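You operate a simulated robot arm through the tools that you are given. There is no shell and no other tool.

Carry out the task below with a simulated two-armed robot. There is one attempt and no reset: what you move stays moved.

JOB
Hold the oval tub on the rack top steady with one hand and put the jar labelled "Chalk" from the rack top in it with the other.

The check looks at the end state, three seconds after you hand in, the way a careful person would. Anything else that was tipped, shoved, dropped, spilled or broken makes it a failure.

ROBOT AND FRAMES
Two 7-joint arms with two-finger parallel grippers on one trunk, on a base that moves. Base frame: it is fixed to the floor where the robot stands at the start and does not move with it; the origin is under the middle of the robot, x ahead of it, y to its left, z up; the surface under the hand at the start is at about z = 1200. Units: mm, rad, N and s.
The left shoulder is at the start at [71, 156, 1205], the right one opposite. Each reaches about 1231 mm from its shoulder. Places, roughly: oval tub [750, -1500, 1250]. Payload 3.91 kg a hand.
The tool frame of a hand sits at the grasp point between the pads (the TCP): z along the fingers, y along the line on which they close. The tips reach 30 mm beyond it. The gripper opens to 110 mm. The fingers are 20 mm wide and 10 mm thick; the gripper's body (48 by 112 mm) begins 55 mm behind the TCP.
Orientation is that of the tool frame in the base frame, as a unit quaternion [w, x, y, z]. With the fingers straight down and closing along the base's y, the tool's x points along the base's -x, its y along +y and its z along -z.

CONTROLS
- The arms move only by the tool jog_arm. It takes "left_commands", "right_commands" or both (then of equal length, played together; a hand with none holds still); each is a list of rows, each a list of 6 numbers: the shift along the tool's x, y, z in units of 25 mm (1.0 is 25 mm), then the turn, a rotation vector about the tool's x, y, z in units of 4 degrees (1.0 is 4 degrees). In form: [[dx, dy, dz, rx, ry, rz], ...]. A call has 1 to 20 rows; each row shifts and turns the commanded pose from where the row before left it, along the tool's axes as they then stand. "left_gripper" and "right_gripper" are, for a hand that has rows, the closure, from 0 (fully open) to 1 (shut), set as the call begins (left out, the last holds). A call with a number of a shift or a turn outside -1 to 1 is refused whole. Rows are played at 5 a second. More than 50 mm and 0.15 rad between two rows, or a gripper value outside its range, and nothing of the call is played. A pose out of reach is approached as far as the arm can. The call stops where the force on the tool passes 40 N (or 10 N more than at its start, if that is more) or the arm is blocked; 0.2 s more then pass. Each finger travels about 108 mm/s and halts on what it meets, pressing with about 21 N; the grip force reading is that of the motor and also rises with nothing between the fingers. The clock runs only during rows and for 0.2 s after the last one: add rows that do not move to give the fingers time. The reply holds the time, the measured pose of the TCP, the force on the tool along the base axes, the opening and the grip force, in the units named above and with some noise, with the torque about the TCP (base axes, N m) and any sound that the robot's microphone picked up, and new pictures: "show" is both (left out), scene, wrist or none (wrist: the cameras of the hands that moved).
- Cameras (640 x 400 px; columns grow to the right, rows downward): "scene" is now at [141.4, -11.8, 1482.6]; the picture's right is [-0.15, -0.99, 0.00], its down [-0.08, 0.01, -1.00] and it looks along [0.99, -0.15, -0.08] (base axes); focal length 276 px, centre (320, 200). "left" rides on the left gripper at [72, -17, -103] in its tool frame; the picture's right is [0.23, 0.97, 0.00], its down [-0.76, 0.18, -0.62] and it looks along [-0.61, 0.14, 0.78] (tool axes); focal length 222 px, centre (320, 200). "right" rides on the right gripper at [72, 17, -103] in its tool frame; the picture's right is [-0.23, 0.97, 0.00], its down [-0.76, -0.18, -0.62] and it looks along [-0.61, -0.14, 0.78] (tool axes); focal length 222 px, centre (320, 200). There is no depth. A picture from a camera that has moved, and an enlarged one, comes with that camera's place and axes in the base frame and with its lens.
- move_column(by): slides the trunk up (or, below 0, down) by that many mm; the arms and the scene camera ride with it, the base frame stays. It gives what a move gives, with no picture.
- roll_base(legs): drives the robot by 1 to 6 legs, each [ahead, left, turn to the left] in mm, mm and rad, along the robot's own axes; the way and the turn of a leg run together, so that a leg with both is an arc; at most 1500 mm and 3.142 rad a leg. The arms and the cameras ride along, it lands a little off, and it stops where it bumps. It gives what a move gives, and a new picture of the scene camera.
- aim_head(pan, tilt): turns the head with the scene camera to pan (to the left, within 1.501 rad either way) and tilt (down, from -0.506 to 1.204), counted from straight ahead of the robot. It gives what a move gives, and a new picture of the scene camera.
- close_up(camera, box): a new picture of the part [left, top, right, bottom] of that camera's present view, enlarged. The clock stands still meanwhile.
- finish_job(): hands the job in; it is judged then, once.

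Nothing tells you exact positions but the pictures and the camera data. Unless the task says otherwise, let go and move clear before handing in.

The tools are called by a JSON object that holds its "method" and its "body". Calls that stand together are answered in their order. jog_arm: Moves the arms, as the interface text tells. Its arguments: {"type":"object","properties":{"left_commands":{"type":"array"},"left_gripper":{"type":"number"},"right_commands":{"type":"array"},"right_gripper":{"type":"number"},"show":{"type":"string","enum":["both","scene","wrist","none"]}},"required":[]} The other tools are called the same way: move_column (by) moves the trunk up or down; roll_base (legs) drives the base; aim_head (pan, tilt) turns the head that bears the scene camera; close_up (camera, box) takes an enlarged picture of a part of a camera's view; finish_job () hands the job in.

At the start:

```text
t: 0.0
left_eef_pos: [842.1, 202.9, 1468.3]
left_tool_rot: [-0.001, 0.0, 1.0, -0.001]
left_wrist_force: [0.2, -0.8, -1.0]
left_wrist_torque: [0.03, -0.02, 0.02]
left_width: 109.9
left_finger_force: 0.1
right_eef_pos: [413.0, -351.5, 1454.6]
right_tool_rot: [0.0, 0.0, 1.0, 0.0]
right_wrist_force: [-0.7, -0.7, -0.7]
right_wrist_torque: [0.01, -0.02, 0.02]
right_width: 109.6
right_finger_force: 0.1
trunk travel left (down, up): [-650.0, 290.0]
robot x, y, heading: [0.3, 4.4, -0.001]
head pan, tilt (commanded): [-0.147, 0.079]
```

scene: 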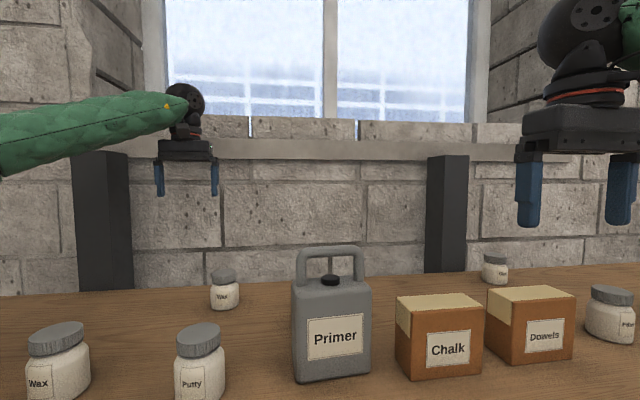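
right: 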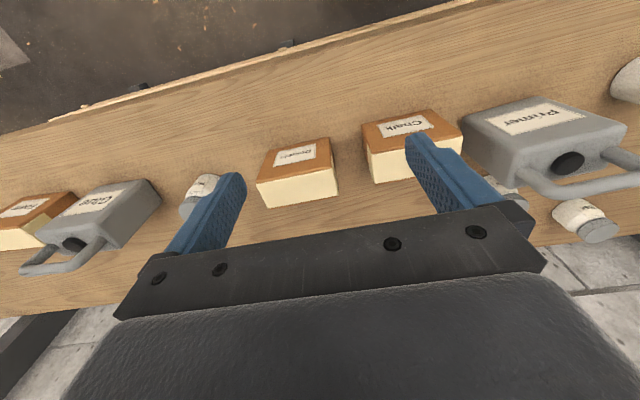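
left: 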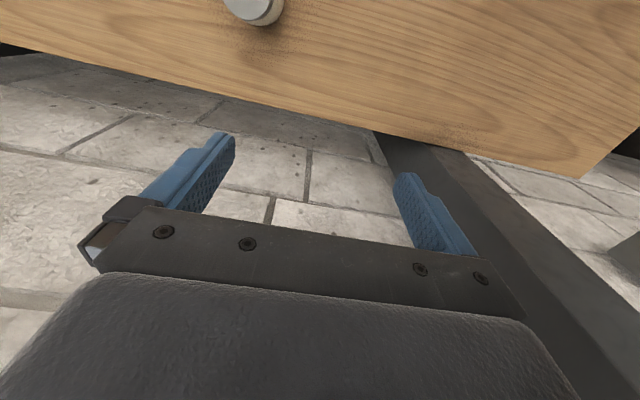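

I see a long wooden rack top with jars, boxes and cans ahead; a "Chalk" box is visible but I need the jar with that label. I will look around with the head to find the oval tub (to the right, near [750, -1500, 1250]) and the jars.

{"method": "aim_head", "body": {"pan": -0.9, "tilt": 0.25}}

```text
t: 1.1
left_eef_pos: [841.2, 202.6, 1467.3]
left_tool_rot: [0.0, 0.001, 1.0, 0.0]
left_wrist_force: [-0.2, -0.2, -0.2]
left_wrist_torque: [0.01, -0.01, 0.0]
left_width: 110.0
left_finger_force: 0.1
right_eef_pos: [411.9, -351.2, 1456.4]
right_tool_rot: [0.0, 0.0, 1.0, -0.001]
right_wrist_force: [-0.3, 0.8, -0.1]
right_wrist_torque: [0.04, -0.01, 0.0]
right_width: 109.9
right_finger_force: 0.0
trunk travel left (down, up): [-650.0, 290.0]
robot x, y, heading: [0.6, -3.5, -0.001]
head pan, tilt (commanded): [-0.901, 0.25]
camera scene: at [108.8, -71.6, 1466.7], right [-0.78, -0.62, 0.0], down [-0.15, 0.19, -0.97], along [0.6, -0.76, -0.25], focal length 276 px, centre (320, 200)
```

scene: 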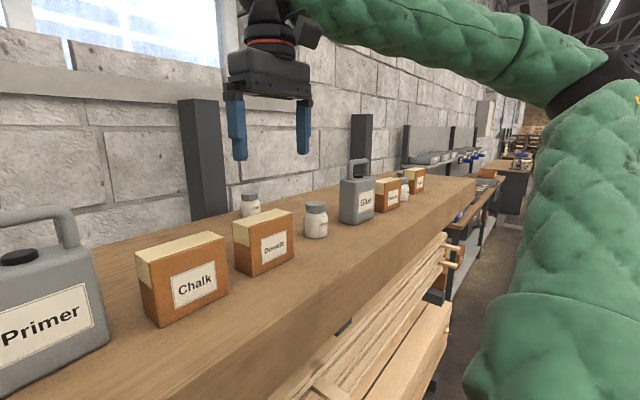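

{"method": "close_up", "body": {"camera": "scene", "box": [220, 140, 500, 315]}}

{"method": "close_up", "body": {"camera": "scene", "box": [330, 150, 480, 244]}}

```text
2.29 times, centred on (360, 228) of scene
camera zoom: at [108.8, -71.6, 1466.7], right [-0.78, -0.62, 0.0], down [-0.15, 0.19, -0.97], along [0.6, -0.76, -0.25], focal length 631 px, centre (229, 137)
```

zoom: 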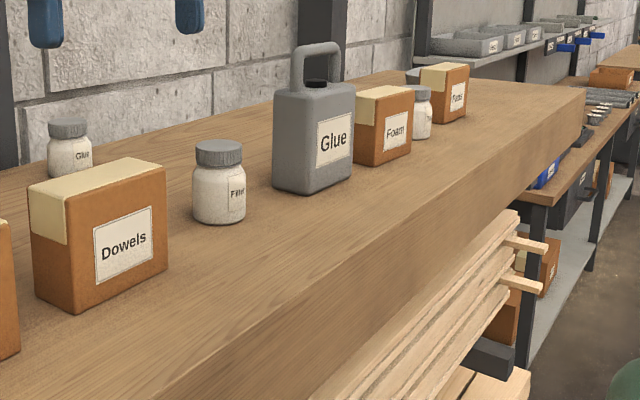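

```text
4.26 times, centred on (405, 197) of scene
camera zoom: at [108.8, -71.6, 1466.7], right [-0.78, -0.62, 0.0], down [-0.15, 0.19, -0.97], along [0.6, -0.76, -0.25], focal length 1175 px, centre (-42, 213)
```

zoom: 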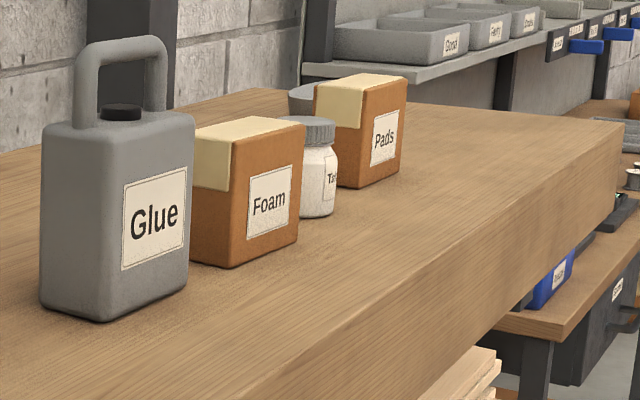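

The tub's grey rim peeks from behind the "Pads" box at the far right end. I have not found a jar labelled "Chalk" yet, so I look at the left part of the rack.

{"method": "aim_head", "body": {"pan": 0.6, "tilt": 0.35}}

```text
t: 2.7
left_eef_pos: [842.4, 202.5, 1467.0]
left_tool_rot: [0.0, 0.0, 1.0, 0.0]
left_wrist_force: [-0.5, 0.0, -0.4]
left_wrist_torque: [-0.04, 0.0, 0.0]
left_width: 109.9
left_finger_force: 0.2
right_eef_pos: [412.0, -351.6, 1455.5]
right_tool_rot: [0.0, 0.0, 1.0, -0.001]
right_wrist_force: [-0.4, 0.1, -0.6]
right_wrist_torque: [0.0, 0.03, -0.01]
right_width: 110.0
right_finger_force: 0.0
trunk travel left (down, up): [-650.0, 290.0]
robot x, y, heading: [-3.0, -0.7, 0.001]
head pan, tilt (commanded): [0.6, 0.351]
camera scene: at [127.6, 54.1, 1457.2], right [0.56, -0.83, 0.0], down [-0.28, -0.19, -0.94], along [0.78, 0.53, -0.34], focal length 276 px, centre (320, 200)
```

scene: 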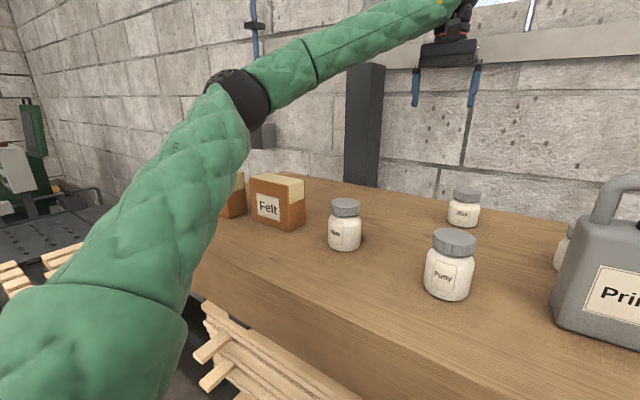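

{"method": "close_up", "body": {"camera": "scene", "box": [200, 150, 420, 288]}}

{"method": "close_up", "body": {"camera": "scene", "box": [400, 170, 640, 320]}}

{"method": "aim_head", "body": {"pan": -0.15, "tilt": 0.4}}

```text
2.90 times, centred on (310, 219) of scene
camera zoom: at [127.6, 54.1, 1457.2], right [0.56, -0.83, 0.0], down [-0.28, -0.19, -0.94], along [0.78, 0.53, -0.34], focal length 801 px, centre (349, 145)
```

zoom: 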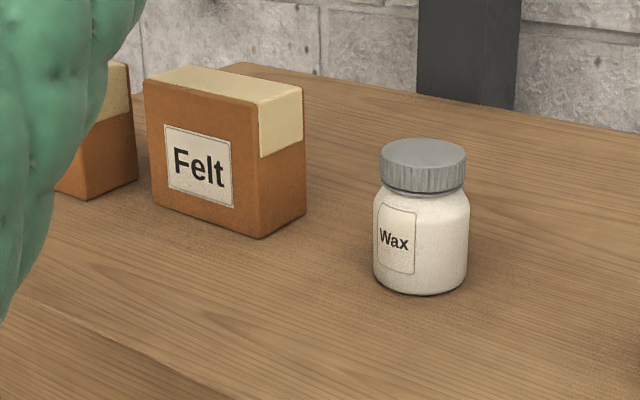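

```text
2.67 times, centred on (520, 245) of scene
camera zoom: at [127.6, 54.1, 1457.2], right [0.56, -0.83, 0.0], down [-0.28, -0.19, -0.94], along [0.78, 0.53, -0.34], focal length 737 px, centre (-213, 80)
```

zoom: 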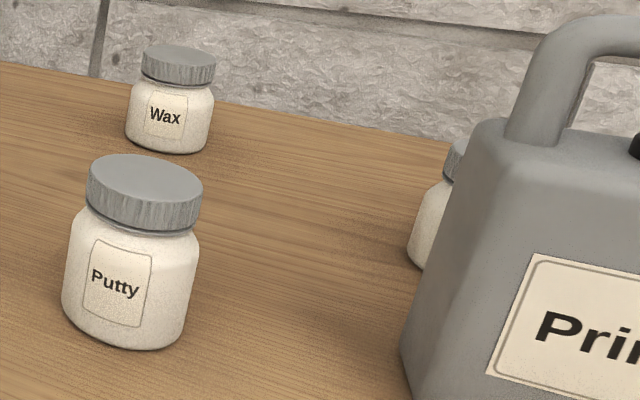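

```text
t: 3.8
left_eef_pos: [842.0, 202.6, 1467.0]
left_tool_rot: [0.0, -0.001, 1.0, 0.0]
left_wrist_force: [0.7, -0.1, -0.1]
left_wrist_torque: [0.02, -0.01, 0.0]
left_width: 110.2
left_finger_force: 0.0
right_eef_pos: [412.6, -351.2, 1455.7]
right_tool_rot: [-0.001, 0.001, 1.0, 0.0]
right_wrist_force: [-0.2, 0.5, -0.3]
right_wrist_torque: [0.03, 0.0, 0.02]
right_width: 110.1
right_finger_force: 0.1
trunk travel left (down, up): [-650.0, 290.0]
robot x, y, heading: [2.4, 0.4, 0.005]
head pan, tilt (commanded): [-0.15, 0.4]
camera scene: at [142.4, -12.2, 1452.7], right [-0.15, -0.99, 0.0], down [-0.39, 0.06, -0.92], along [0.91, -0.14, -0.39], focal length 276 px, centre (320, 200)
```

scene: 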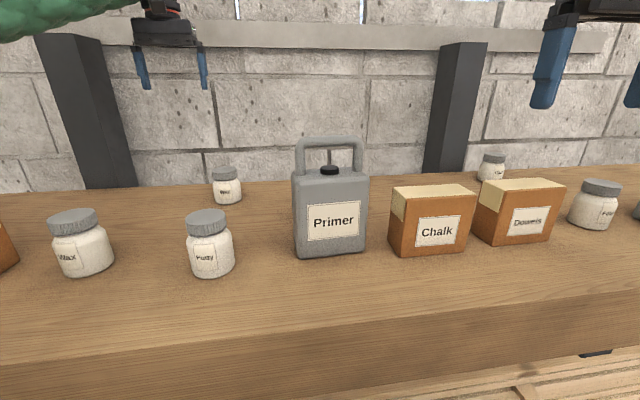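

Between the Primer can and the Chalk box a jar is partly hidden; I zoom the right wrist camera and the scene for it.

{"method": "close_up", "body": {"camera": "right", "box": [340, 80, 640, 267]}}

{"method": "close_up", "body": {"camera": "right", "box": [0, 100, 360, 325]}}

{"method": "close_up", "body": {"camera": "scene", "box": [440, 130, 640, 255]}}

```text
2.13 times, centred on (490, 174) of right
camera zoom: at [339.8, -334.5, 1557.9], right [0.23, 0.97, 0.0], down [0.76, -0.18, 0.62], along [0.61, -0.14, -0.78], focal length 474 px, centre (-43, 256)
```

zoom: 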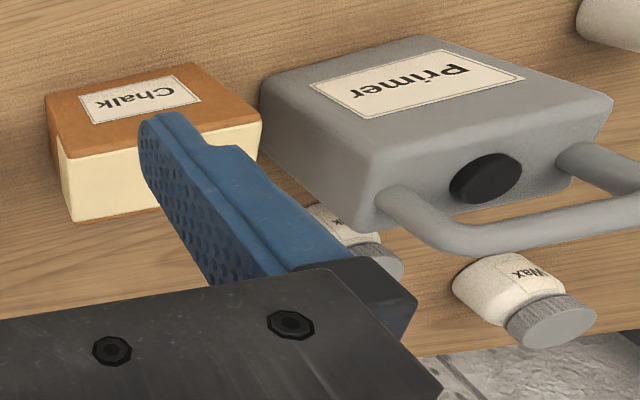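

```text
1.78 times, centred on (180, 212) of right
camera zoom: at [339.8, -334.5, 1557.9], right [0.23, 0.97, 0.0], down [0.76, -0.18, 0.62], along [0.61, -0.14, -0.78], focal length 395 px, centre (569, 178)
```

zoom: 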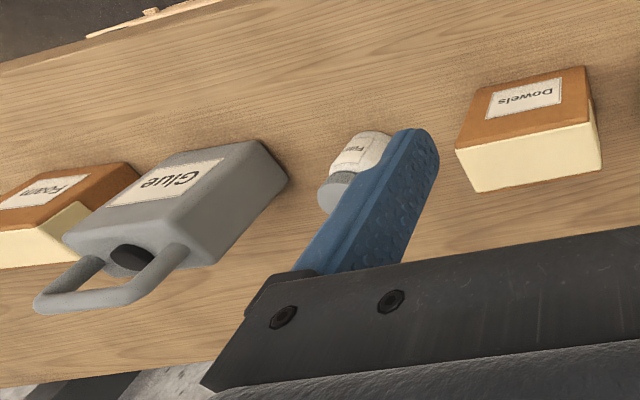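

```text
3.20 times, centred on (540, 192) of scene
camera zoom: at [142.4, -12.2, 1452.7], right [-0.15, -0.99, 0.0], down [-0.39, 0.06, -0.92], along [0.91, -0.14, -0.39], focal length 884 px, centre (-384, 224)
```

zoom: 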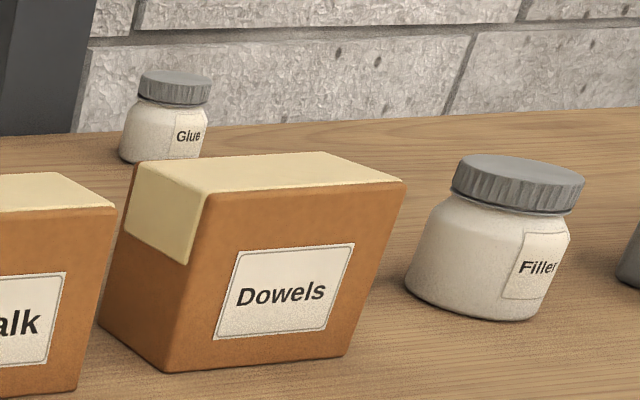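

The jar half hidden behind the Primer can has a label ending in "k", so it is likely the Chalk jar, near [640, -70]. I raise the trunk to look over the can from above.

{"method": "move_column", "body": {"by": 250}}

{"method": "aim_head", "body": {"pan": -0.15, "tilt": 0.65}}

```text
t: 6.4
left_eef_pos: [842.0, 202.3, 1716.5]
left_tool_rot: [0.0, 0.0, 1.0, -0.001]
left_wrist_force: [0.8, 0.6, 0.6]
left_wrist_torque: [0.0, 0.0, -0.03]
left_width: 110.3
left_finger_force: 0.0
right_eef_pos: [412.2, -351.0, 1706.4]
right_tool_rot: [0.0, 0.0, 1.0, 0.0]
right_wrist_force: [0.0, 0.4, -0.2]
right_wrist_torque: [0.0, -0.01, -0.03]
right_width: 109.9
right_finger_force: 0.1
trunk travel left (down, up): [-900.0, 40.0]
robot x, y, heading: [2.8, 1.5, 0.002]
head pan, tilt (commanded): [-0.15, 0.4]
```

```text
t: 7.2
left_eef_pos: [843.1, 202.6, 1717.4]
left_tool_rot: [0.0, 0.0, 1.0, 0.0]
left_wrist_force: [-0.4, 0.5, -0.5]
left_wrist_torque: [0.02, -0.01, 0.02]
left_width: 109.8
left_finger_force: 0.0
right_eef_pos: [412.9, -351.0, 1705.2]
right_tool_rot: [0.0, 0.0, 1.0, 0.0]
right_wrist_force: [-0.2, 0.4, -0.7]
right_wrist_torque: [-0.01, -0.01, -0.01]
right_width: 109.9
right_finger_force: 0.1
trunk travel left (down, up): [-900.0, 40.0]
robot x, y, heading: [-3.9, -2.2, -0.001]
head pan, tilt (commanded): [-0.15, 0.649]
camera scene: at [136.8, -11.5, 1680.2], right [-0.15, -0.99, 0.0], down [-0.6, 0.09, -0.8], along [0.79, -0.12, -0.6], focal length 276 px, centre (320, 200)
```

scene: 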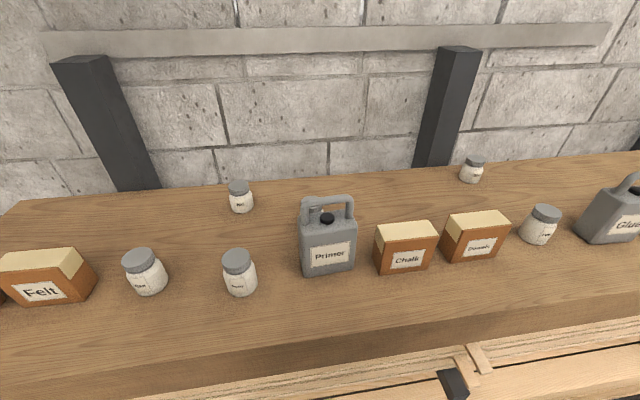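

From up here the rack is laid out clearly; the hidden jar sits right behind the Primer can. I zoom in on it and on all other jars.

{"method": "close_up", "body": {"camera": "scene", "box": [270, 175, 390, 250]}}

{"method": "close_up", "body": {"camera": "scene", "box": [420, 140, 640, 277]}}

{"method": "close_up", "body": {"camera": "right", "box": [0, 0, 640, 400]}}

{"method": "close_up", "body": {"camera": "left", "box": [0, 0, 640, 400]}}

```text
5.33 times, centred on (330, 212) of scene
camera zoom: at [136.8, -11.5, 1680.2], right [-0.15, -0.99, 0.0], down [-0.6, 0.09, -0.8], along [0.79, -0.12, -0.6], focal length 1473 px, centre (267, 133)
```

zoom: 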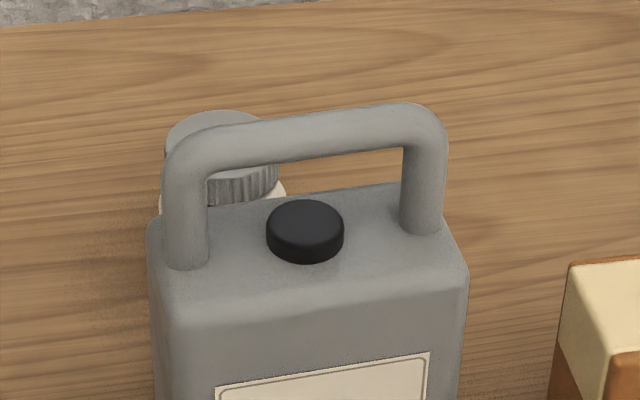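

```text
2.91 times, centred on (530, 208) of scene
camera zoom: at [136.8, -11.5, 1680.2], right [-0.15, -0.99, 0.0], down [-0.6, 0.09, -0.8], along [0.79, -0.12, -0.6], focal length 804 px, centre (-291, 175)
```

zoom: 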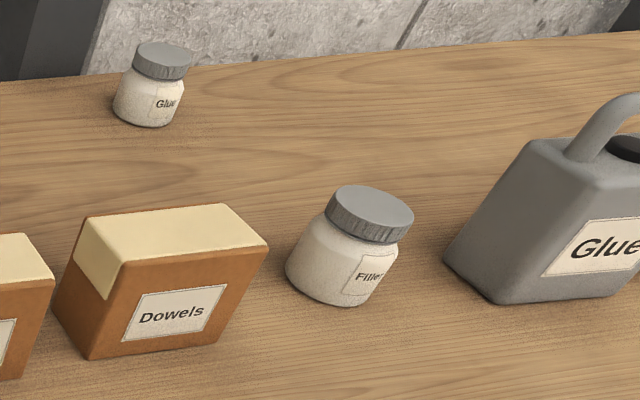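

```text
1.00 times, centred on (320, 200) of right (not enlarged: the box is as wide or as high as the picture)
camera zoom: at [340.0, -334.5, 1807.8], right [0.23, 0.97, 0.0], down [0.76, -0.18, 0.62], along [0.61, -0.14, -0.78], focal length 222 px, centre (320, 200)
```

zoom: 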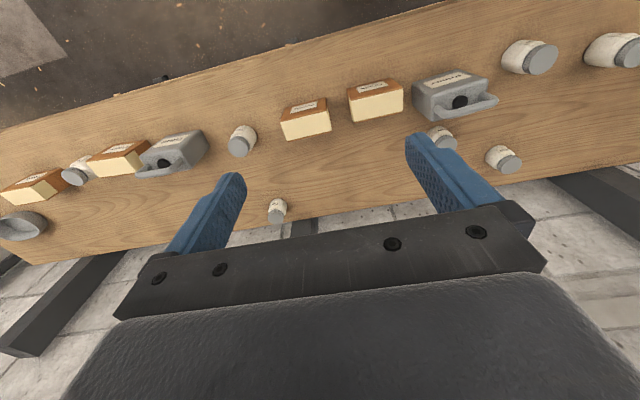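

```text
1.00 times, centred on (320, 200) of left (not enlarged: the box is as wide or as high as the picture)
camera zoom: at [770.4, 185.3, 1819.0], right [-0.23, 0.97, 0.0], down [0.76, 0.18, 0.62], along [0.61, 0.14, -0.78], focal length 222 px, centre (320, 200)
```

zoom: 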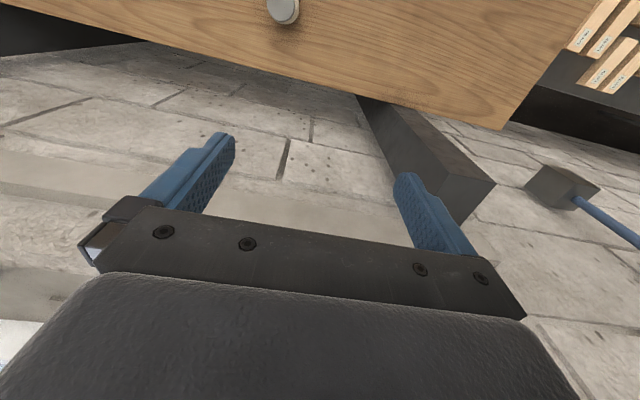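

The wrist view shows the tub at the far end behind the Pads box, and all jars. I zoom in on the jar behind Primer to read its label.

{"method": "close_up", "body": {"camera": "right", "box": [400, 90, 560, 190]}}

{"method": "close_up", "body": {"camera": "right", "box": [0, 130, 192, 250]}}

```text
4.00 times, centred on (480, 140) of right
camera zoom: at [340.0, -334.5, 1807.8], right [0.23, 0.97, 0.0], down [0.76, -0.18, 0.62], along [0.61, -0.14, -0.78], focal length 888 px, centre (-320, 440)
```

zoom: 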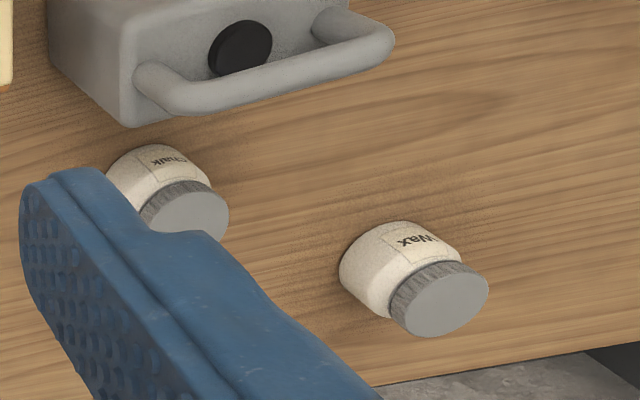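

```text
3.33 times, centred on (96, 190) of right
camera zoom: at [340.0, -334.5, 1807.8], right [0.23, 0.97, 0.0], down [0.76, -0.18, 0.62], along [0.61, -0.14, -0.78], focal length 740 px, centre (1067, 233)
```

zoom: 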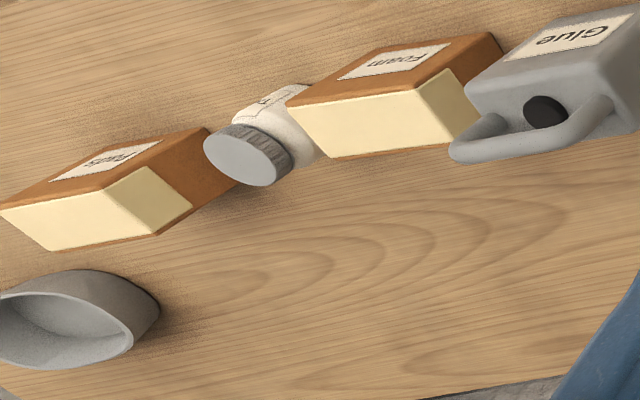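

The jar behind the Primer can reads "Chalk", at about [650, -76], lid top near z 1285. I will pick it with the left hand, so I bring the left hand above it for a better look.

{"method": "jog_arm", "body": {"left_commands": [[0.637, -0.93, 0.7, 0, 0, 0], [0.637, -0.93, 0.7, 0, 0, 0], [0.637, -0.93, 0.7, 0, 0, 0], [0.637, -0.93, 0.7, 0, 0, 0], [0.637, -0.93, 0.7, 0, 0, 0], [0.637, -0.93, 0.7, 0, 0, 0], [0.637, -0.93, 0.7, 0, 0, 0], [0.637, -0.93, 0.7, 0, 0, 0], [0.637, -0.93, 0.7, 0, 0, 0], [0.637, -0.93, 0.7, 0, 0, 0], [0.637, -0.93, 0.7, 0, 0, 0], [0.637, -0.93, 0.7, 0, 0, 0]], "left_gripper": 0, "show": "both"}}

```text
t: 9.8
left_eef_pos: [651.5, -75.1, 1505.7]
left_tool_rot: [0.0, -0.001, 1.0, 0.002]
left_wrist_force: [0.0, -0.4, 0.0]
left_wrist_torque: [-0.03, 0.01, -0.01]
left_width: 110.0
left_finger_force: 0.1
right_eef_pos: [412.8, -351.3, 1705.1]
right_tool_rot: [-0.001, 0.0, 1.0, 0.001]
right_wrist_force: [-0.5, -0.3, 0.0]
right_wrist_torque: [0.01, -0.01, 0.02]
right_width: 110.2
right_finger_force: 0.1
trunk travel left (down, up): [-900.0, 40.0]
robot x, y, heading: [-4.3, 1.3, -0.001]
head pan, tilt (commanded): [-0.15, 0.649]
camera scene: at [136.8, -12.8, 1680.2], right [-0.15, -0.99, 0.0], down [-0.6, 0.09, -0.8], along [0.79, -0.12, -0.61], focal length 276 px, centre (320, 200)
camera left: at [579.4, -93.2, 1608.3], right [-0.23, 0.97, 0.0], down [0.76, 0.18, 0.62], along [0.61, 0.14, -0.78], focal length 222 px, centre (320, 200)
```

scene: 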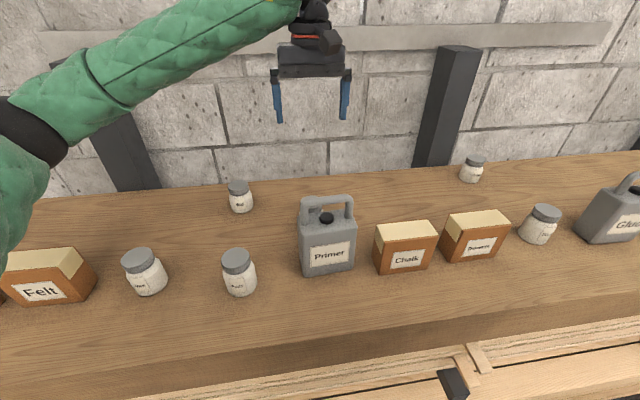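
left: 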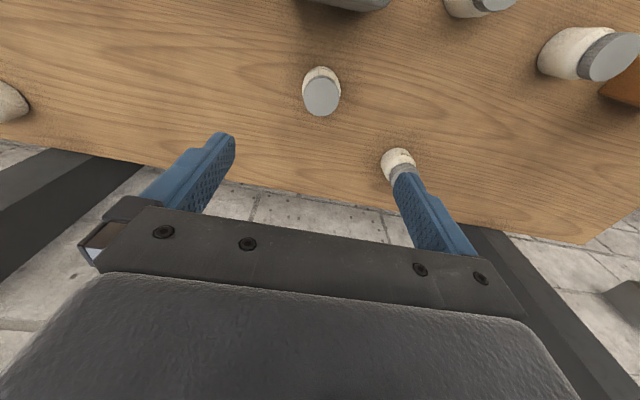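

The Chalk jar is now in the left wrist view, in front of the fingers' line at about [656, -73]. I zoom in to refine its position, size and the gap to the Primer can.

{"method": "close_up", "body": {"camera": "left", "box": [220, 0, 440, 137]}}

{"method": "close_up", "body": {"camera": "scene", "box": [200, 0, 400, 125]}}

{"method": "close_up", "body": {"camera": "right", "box": [380, 40, 540, 140]}}

```text
2.91 times, centred on (330, 68) of left
camera zoom: at [579.4, -93.2, 1608.3], right [-0.23, 0.97, 0.0], down [0.76, 0.18, 0.62], along [0.61, 0.14, -0.78], focal length 646 px, centre (291, 582)
```

zoom: 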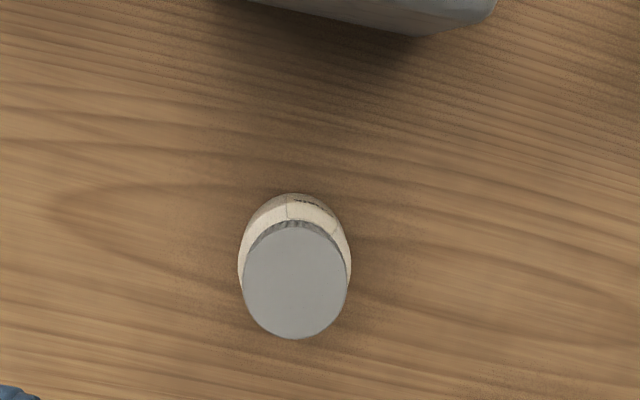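

```text
3.20 times, centred on (300, 62) of scene
camera zoom: at [136.8, -12.8, 1680.2], right [-0.15, -0.99, 0.0], down [-0.6, 0.09, -0.8], along [0.79, -0.12, -0.61], focal length 884 px, centre (384, 640)
```

zoom: 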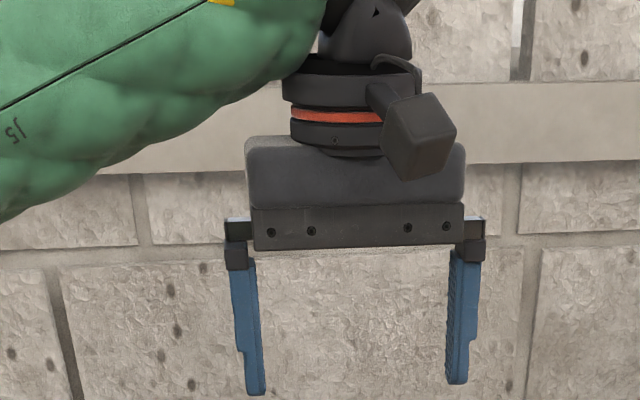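

```text
4.00 times, centred on (460, 90) of right
camera zoom: at [340.2, -336.0, 1807.6], right [0.23, 0.97, 0.0], down [0.76, -0.18, 0.62], along [0.61, -0.14, -0.78], focal length 888 px, centre (-240, 640)
```

zoom: 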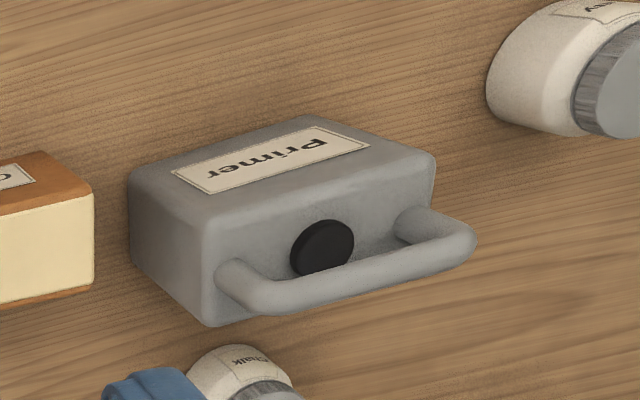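

The jar's lid is about 50 mm across, body about 58 mm, and there is roughly 65 mm clear between it and the can, whose handle tops out near z 1395. I yaw the left hand 35° so its camera stays clear of the can, and lower a little for another look.

{"method": "jog_arm", "body": {"left_commands": [[0, 0, 0.3, 0, 0, -0.875], [0, 0, 0.3, 0, 0, -0.875], [0, 0, 0.3, 0, 0, -0.875], [0, 0, 0.3, 0, 0, -0.875], [0, 0, 0.3, 0, 0, -0.875], [0, 0, 0.3, 0, 0, -0.875], [0, 0, 0.3, 0, 0, -0.875], [0, 0, 0.3, 0, 0, -0.875], [0, 0, 0.3, 0, 0, -0.875], [0, 0, 0.3, 0, 0, -0.875]], "show": "both"}}

```text
t: 11.9
left_eef_pos: [653.0, -76.1, 1432.1]
left_tool_rot: [0.0, -0.301, 0.953, -0.001]
left_wrist_force: [-0.5, 0.2, -0.1]
left_wrist_torque: [0.0, 0.0, 0.01]
left_width: 109.8
left_finger_force: 0.1
right_eef_pos: [411.9, -350.5, 1706.0]
right_tool_rot: [0.0, 0.0, 1.0, 0.0]
right_wrist_force: [-0.2, 0.5, 0.0]
right_wrist_torque: [-0.02, -0.01, -0.02]
right_width: 109.9
right_finger_force: 0.1
trunk travel left (down, up): [-900.0, 40.0]
robot x, y, heading: [-3.2, 2.4, 0.002]
head pan, tilt (commanded): [-0.15, 0.649]
camera scene: at [136.8, -11.4, 1680.2], right [-0.15, -0.99, 0.0], down [-0.6, 0.09, -0.8], along [0.79, -0.12, -0.6], focal length 276 px, centre (320, 200)
camera left: at [602.7, -131.6, 1533.8], right [-0.75, 0.67, 0.0], down [0.52, 0.58, 0.62], along [0.41, 0.46, -0.78], focal length 222 px, centre (320, 200)
```

scene: 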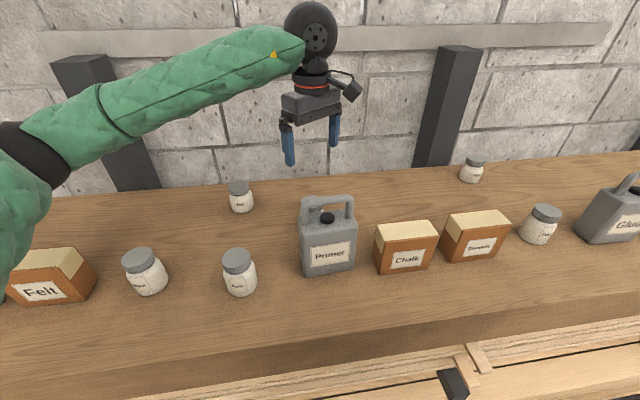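
left: 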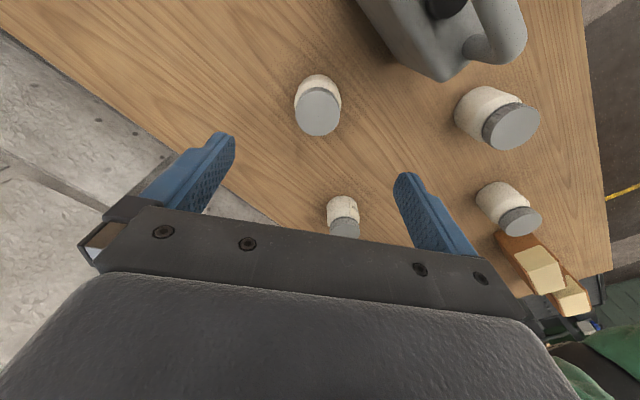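

Two wrist views agree on the jar centre near [655, -75], so the hand is almost exactly above it. I lower to just over the lid and check.

{"method": "jog_arm", "body": {"left_commands": [[-0.09, -0.01, 0.7, 0, 0, 0], [0, 0, 0.7, 0, 0, 0], [0, 0, 0.7, 0, 0, 0], [0, 0, 0.7, 0, 0, 0], [0, 0, 0.7, 0, 0, 0], [0, 0, 0.6, 0, 0, 0]], "show": "both"}}

```text
t: 13.3
left_eef_pos: [654.4, -74.1, 1329.8]
left_tool_rot: [-0.001, -0.301, 0.954, 0.0]
left_wrist_force: [0.4, -0.4, 0.3]
left_wrist_torque: [0.04, -0.03, 0.0]
left_width: 110.0
left_finger_force: 0.0
right_eef_pos: [412.8, -350.6, 1705.3]
right_tool_rot: [0.0, 0.0, 1.0, 0.0]
right_wrist_force: [0.7, 1.1, 0.7]
right_wrist_torque: [-0.02, 0.0, -0.02]
right_width: 109.8
right_finger_force: 0.1
trunk travel left (down, up): [-900.0, 40.0]
robot x, y, heading: [-0.1, 2.7, 0.004]
head pan, tilt (commanded): [-0.15, 0.649]
camera scene: at [136.8, -11.6, 1680.2], right [-0.15, -0.99, 0.0], down [-0.6, 0.09, -0.8], along [0.79, -0.12, -0.6], focal length 276 px, centre (320, 200)
camera left: at [604.2, -130.6, 1431.2], right [-0.74, 0.67, 0.0], down [0.52, 0.58, 0.62], along [0.42, 0.46, -0.78], focal length 222 px, centre (320, 200)
```

scene: 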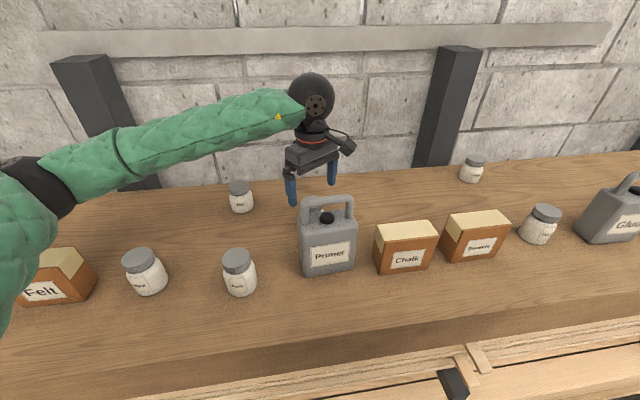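
left: 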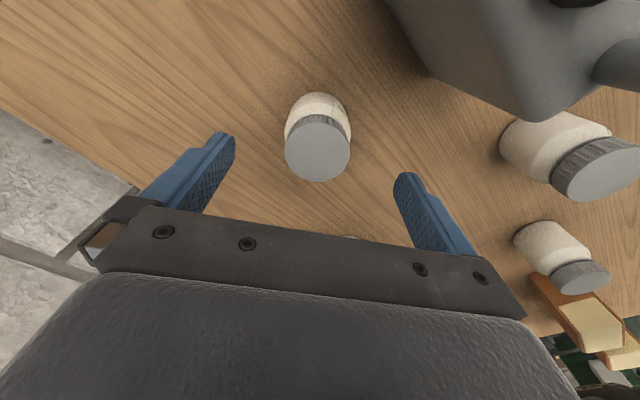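

The jar lid sits between the fingers with only a few mm offset. I lower the rest of the way to about z 1250 and close on the jar.

{"method": "jog_arm", "body": {"left_commands": [[0.12, -0.08, 0.6, 0, 0, 0], [0, 0, 0.65, 0, 0, 0], [0, 0, 0.65, 0, 0, 0], [0, 0, 0.65, 0, 0, 0], [0, 0, 0.65, 0, 0, 0]], "show": "both"}}

```text
t: 14.6
left_eef_pos: [651.9, -77.4, 1249.3]
left_tool_rot: [0.0, -0.301, 0.954, 0.0]
left_wrist_force: [-0.3, 0.2, -0.3]
left_wrist_torque: [-0.02, 0.0, 0.0]
left_width: 109.7
left_finger_force: 0.0
right_eef_pos: [412.9, -351.6, 1705.8]
right_tool_rot: [0.0, 0.0, 1.0, -0.001]
right_wrist_force: [1.1, 0.2, -0.1]
right_wrist_torque: [0.0, -0.02, 0.02]
right_width: 110.1
right_finger_force: 0.0
trunk travel left (down, up): [-900.0, 40.0]
robot x, y, heading: [0.1, -0.8, -0.001]
head pan, tilt (commanded): [-0.15, 0.649]
camera scene: at [137.0, -11.4, 1680.2], right [-0.15, -0.99, 0.0], down [-0.6, 0.09, -0.8], along [0.79, -0.12, -0.61], focal length 276 px, centre (320, 200)
camera left: at [602.7, -133.8, 1351.3], right [-0.74, 0.67, 0.0], down [0.52, 0.58, 0.62], along [0.42, 0.46, -0.78], focal length 222 px, centre (320, 200)
```

scene: 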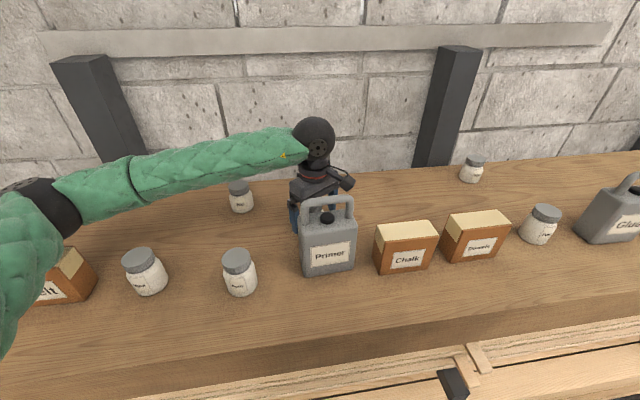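
left: 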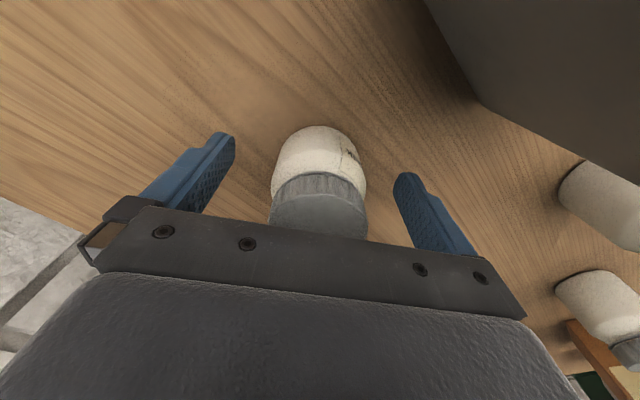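

The jar is centred between the open pads and nothing is touching. I close the left gripper on it.

{"method": "jog_arm", "body": {"left_commands": [[0, 0, 0, 0, 0, 0], [0, 0, 0, 0, 0, 0], [0, 0, 0, 0, 0, 0], [0, 0, 0, 0, 0, 0]], "left_gripper": 1, "show": "wrist"}}

```text
t: 15.6
left_eef_pos: [650.4, -79.2, 1249.0]
left_tool_rot: [0.0, -0.3, 0.954, 0.0]
left_wrist_force: [-1.2, -0.7, 1.1]
left_wrist_torque: [-0.01, -0.03, 0.02]
left_width: 59.4
left_finger_force: 21.1
right_eef_pos: [411.8, -352.0, 1705.2]
right_tool_rot: [0.0, 0.0, 1.0, 0.001]
right_wrist_force: [0.4, -0.5, -0.2]
right_wrist_torque: [0.01, 0.01, -0.02]
right_width: 110.0
right_finger_force: 0.1
trunk travel left (down, up): [-900.0, 40.0]
robot x, y, heading: [1.4, -2.8, -0.001]
head pan, tilt (commanded): [-0.15, 0.649]
camera left: at [602.3, -133.9, 1351.6], right [-0.74, 0.67, 0.0], down [0.52, 0.58, 0.62], along [0.42, 0.46, -0.78], focal length 222 px, centre (320, 200)
```

left: 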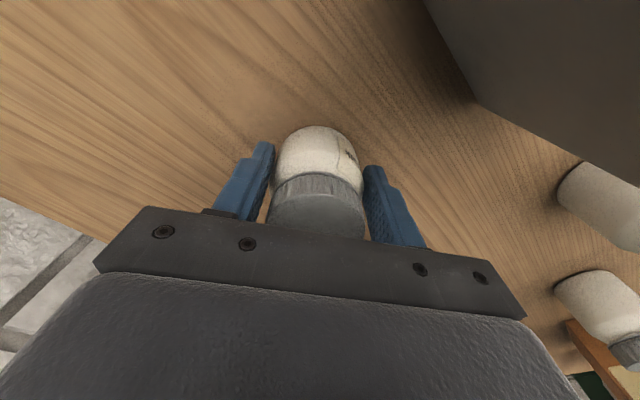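

The jar is held (59 mm opening, 21 N). I lift it straight up, clear of the can handle.

{"method": "jog_arm", "body": {"left_commands": [[0, 0, -0.3, 0, 0, 0], [0, 0, -0.6, 0, 0, 0], [0, 0, -0.9, 0, 0, 0], [0, 0, -0.9, 0, 0, 0], [0, 0, -0.9, 0, 0, 0], [0, 0, -0.9, 0, 0, 0], [0, 0, -0.9, 0, 0, 0], [0, 0, -0.9, 0, 0, 0], [0, 0, -0.9, 0, 0, 0], [0, 0, -0.9, 0, 0, 0], [0, 0, -0.9, 0, 0, 0], [0, 0, -0.9, 0, 0, 0], [0, 0, -0.9, 0, 0, 0]], "show": "both"}}

```text
t: 18.4
left_eef_pos: [653.4, -78.6, 1520.3]
left_tool_rot: [0.0, -0.3, 0.954, 0.0]
left_wrist_force: [-1.2, -0.3, -1.7]
left_wrist_torque: [0.01, 0.05, -0.01]
left_width: 59.8
left_finger_force: 21.0
right_eef_pos: [413.0, -352.3, 1705.2]
right_tool_rot: [-0.001, 0.0, 1.0, 0.0]
right_wrist_force: [-0.6, 0.2, 0.7]
right_wrist_torque: [0.02, 0.04, -0.01]
right_width: 110.1
right_finger_force: 0.0
trunk travel left (down, up): [-900.0, 40.0]
robot x, y, heading: [-0.6, 1.3, -0.001]
head pan, tilt (commanded): [-0.15, 0.649]
camera scene: at [136.3, -11.8, 1680.1], right [-0.15, -0.99, 0.0], down [-0.6, 0.09, -0.8], along [0.79, -0.12, -0.6], focal length 276 px, centre (320, 200)
camera left: at [603.2, -134.2, 1621.9], right [-0.74, 0.67, 0.0], down [0.52, 0.58, 0.62], along [0.42, 0.46, -0.78], focal length 222 px, centre (320, 200)
```

scene: 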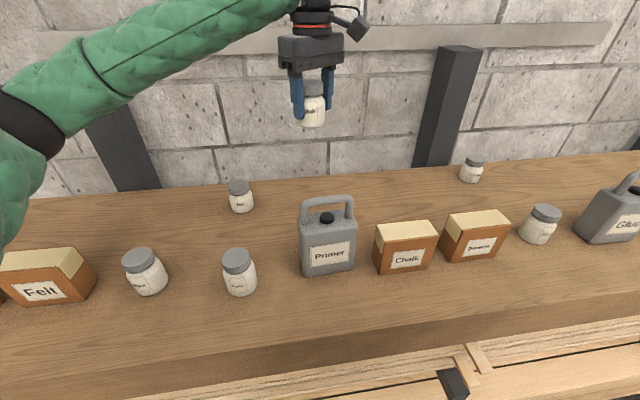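
left: 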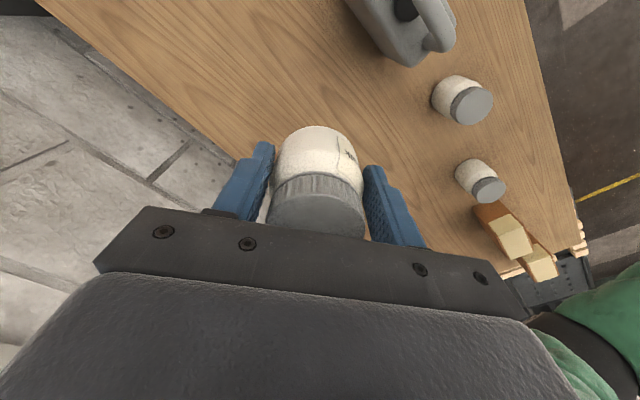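

The jar is up and the Primer can is undisturbed. Before driving right along the rack I look that way for obstacles on the floor.

{"method": "aim_head", "body": {"pan": -1.3, "tilt": 0.5}}

```text
t: 19.7
left_eef_pos: [653.3, -78.6, 1519.4]
left_tool_rot: [0.0, -0.301, 0.954, 0.0]
left_wrist_force: [0.2, 0.8, -1.3]
left_wrist_torque: [-0.07, 0.01, 0.0]
left_width: 59.5
left_finger_force: 20.9
right_eef_pos: [413.2, -351.9, 1704.6]
right_tool_rot: [0.0, 0.0, 1.0, 0.001]
right_wrist_force: [-0.4, 0.5, -0.5]
right_wrist_torque: [0.01, -0.01, -0.01]
right_width: 110.3
right_finger_force: 0.0
trunk travel left (down, up): [-900.0, 40.0]
robot x, y, heading: [-2.7, 2.8, 0.0]
head pan, tilt (commanded): [-1.3, 0.499]
camera scene: at [75.4, -86.3, 1693.5], right [-0.96, -0.27, 0.0], down [-0.13, 0.46, -0.88], along [0.23, -0.85, -0.48], focal length 276 px, centre (320, 200)
```

scene: 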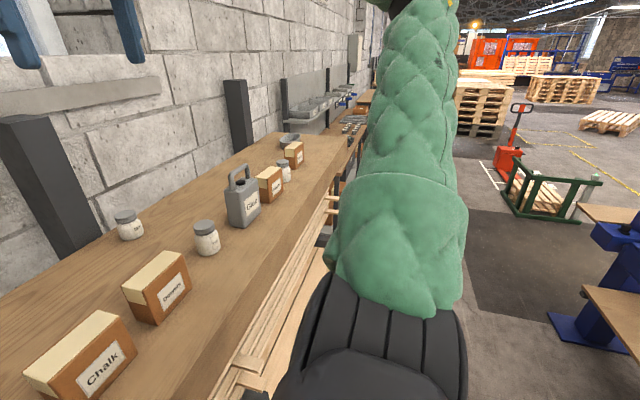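

The way along the rack looks free. I drive 1350 mm to the right, keeping the same distance to the rack.

{"method": "roll_base", "body": {"legs": [[0, -700, 0], [0, -650, 0]]}}

```text
t: 26.8
left_eef_pos: [659.0, -1423.8, 1520.3]
left_tool_rot: [0.0, -0.303, 0.953, 0.0]
left_wrist_force: [-0.2, 0.1, -2.2]
left_wrist_torque: [-0.01, 0.05, 0.0]
left_width: 59.4
left_finger_force: 21.2
right_eef_pos: [419.4, -1697.1, 1705.6]
right_tool_rot: [0.0, -0.003, 1.0, -0.001]
right_wrist_force: [-0.4, -0.3, 0.3]
right_wrist_torque: [-0.03, -0.02, 0.01]
right_width: 109.9
right_finger_force: 0.1
trunk travel left (down, up): [-900.0, 40.0]
robot x, y, heading: [5.3, -1348.3, 0.004]
head pan, tilt (commanded): [-1.3, 0.499]
camera scene: at [80.6, -1433.5, 1693.6], right [-0.96, -0.27, 0.0], down [-0.13, 0.46, -0.88], along [0.24, -0.85, -0.48], focal length 276 px, centre (320, 200)
```

scene: 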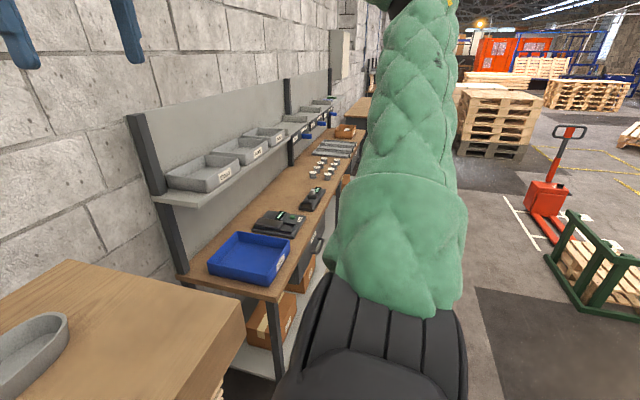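

{"method": "aim_head", "body": {"pan": -0.25, "tilt": 0.7}}

{"method": "close_up", "body": {"camera": "right", "box": [0, 0, 640, 400]}}

{"method": "close_up", "body": {"camera": "left", "box": [0, 0, 640, 400]}}

```text
t: 28.1
left_eef_pos: [658.2, -1424.4, 1519.9]
left_tool_rot: [0.0, -0.303, 0.953, 0.0]
left_wrist_force: [0.2, 0.5, -3.3]
left_wrist_torque: [0.0, 0.01, 0.0]
left_width: 59.2
left_finger_force: 20.8
right_eef_pos: [418.8, -1698.4, 1706.6]
right_tool_rot: [0.0, -0.003, 1.0, 0.0]
right_wrist_force: [0.2, 0.0, 0.4]
right_wrist_torque: [-0.02, 0.01, 0.0]
right_width: 109.9
right_finger_force: 0.0
trunk travel left (down, up): [-900.0, 40.0]
robot x, y, heading: [4.3, -1348.9, 0.004]
head pan, tilt (commanded): [-0.25, 0.7]
camera scene: at [138.3, -1367.8, 1675.8], right [-0.24, -0.97, 0.0], down [-0.63, 0.16, -0.76], along [0.74, -0.19, -0.64], focal length 276 px, centre (320, 200)
```

scene: 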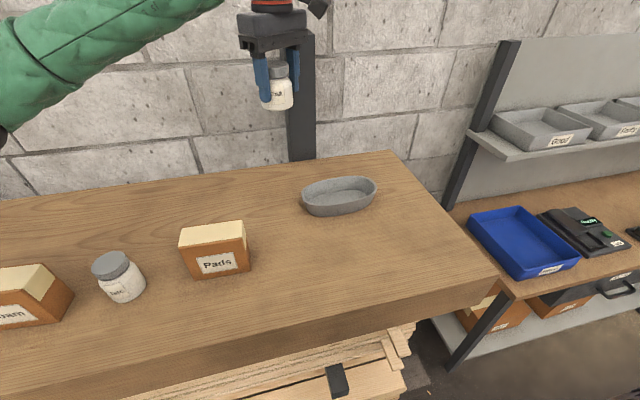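

```text
1.00 times, centred on (320, 200) of right (not enlarged: the box is as wide or as high as the picture)
camera zoom: at [346.4, -1681.9, 1807.8], right [0.22, 0.97, 0.0], down [0.76, -0.17, 0.62], along [0.61, -0.14, -0.78], focal length 222 px, centre (320, 200)
```

zoom: 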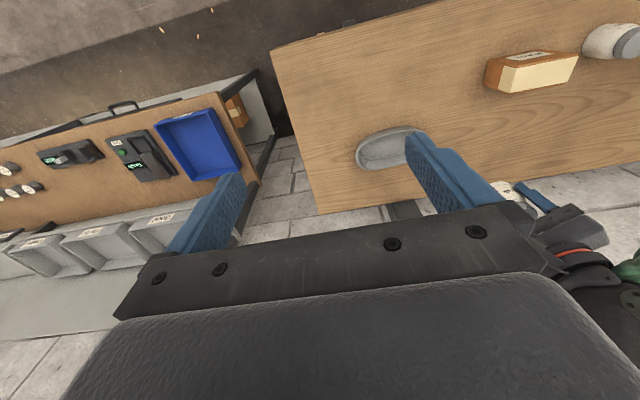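

```text
1.00 times, centred on (320, 200) of left (not enlarged: the box is as wide or as high as the picture)
camera zoom: at [609.3, -1480.1, 1621.7], right [-0.75, 0.66, 0.0], down [0.52, 0.58, 0.62], along [0.41, 0.47, -0.78], focal length 222 px, centre (320, 200)
```

zoom: 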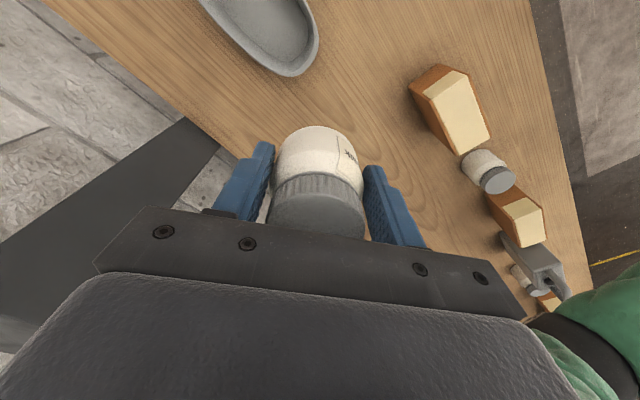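

The oval tub sits alone at the back right of the rack top, long axis roughly left-right. I zoom in for its exact rim and height.

{"method": "close_up", "body": {"camera": "scene", "box": [280, 155, 400, 230]}}

{"method": "close_up", "body": {"camera": "right", "box": [330, 100, 490, 200]}}

```text
5.33 times, centred on (340, 192) of scene
camera zoom: at [138.3, -1367.8, 1675.8], right [-0.24, -0.97, 0.0], down [-0.63, 0.16, -0.76], along [0.74, -0.19, -0.64], focal length 1473 px, centre (213, 240)
```

zoom: 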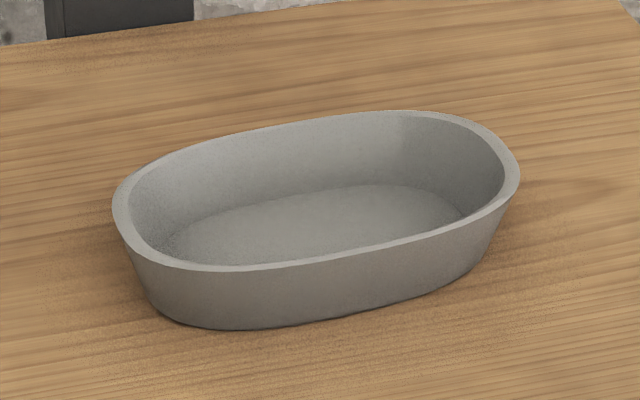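

```text
4.00 times, centred on (410, 150) of right
camera zoom: at [346.4, -1681.9, 1807.8], right [0.22, 0.97, 0.0], down [0.76, -0.17, 0.62], along [0.61, -0.14, -0.78], focal length 888 px, centre (-40, 400)
```

zoom: 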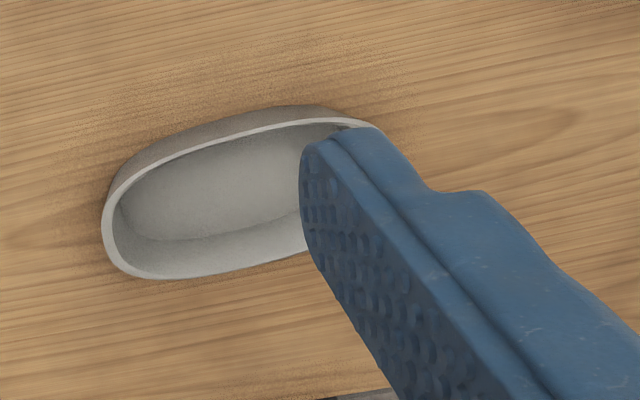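

The tub's rim is near z 1240, about 200 × 108 mm, centred around [663, -1553], its long axis about 6° off the y axis. I shift the robot a bit more to the right so both arms face it comfortably.

{"method": "roll_base", "body": {"legs": [[0, -130, 0]]}}

```text
t: 29.4
left_eef_pos: [660.2, -1553.1, 1519.1]
left_tool_rot: [0.0, -0.303, 0.953, -0.001]
left_wrist_force: [0.5, 0.0, -2.7]
left_wrist_torque: [-0.03, 0.03, 0.02]
left_width: 59.5
left_finger_force: 21.3
right_eef_pos: [420.8, -1826.8, 1705.2]
right_tool_rot: [-0.001, -0.001, 1.0, 0.0]
right_wrist_force: [0.4, 0.7, 0.3]
right_wrist_torque: [-0.03, -0.01, 0.03]
right_width: 109.8
right_finger_force: 0.1
trunk travel left (down, up): [-900.0, 40.0]
robot x, y, heading: [8.4, -1474.6, 0.004]
head pan, tilt (commanded): [-0.25, 0.7]
camera scene: at [140.0, -1496.2, 1675.8], right [-0.24, -0.97, 0.0], down [-0.63, 0.16, -0.76], along [0.74, -0.19, -0.64], focal length 276 px, centre (320, 200)
```

scene: 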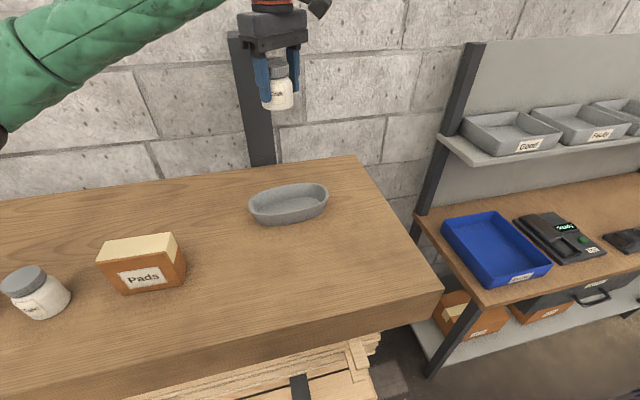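

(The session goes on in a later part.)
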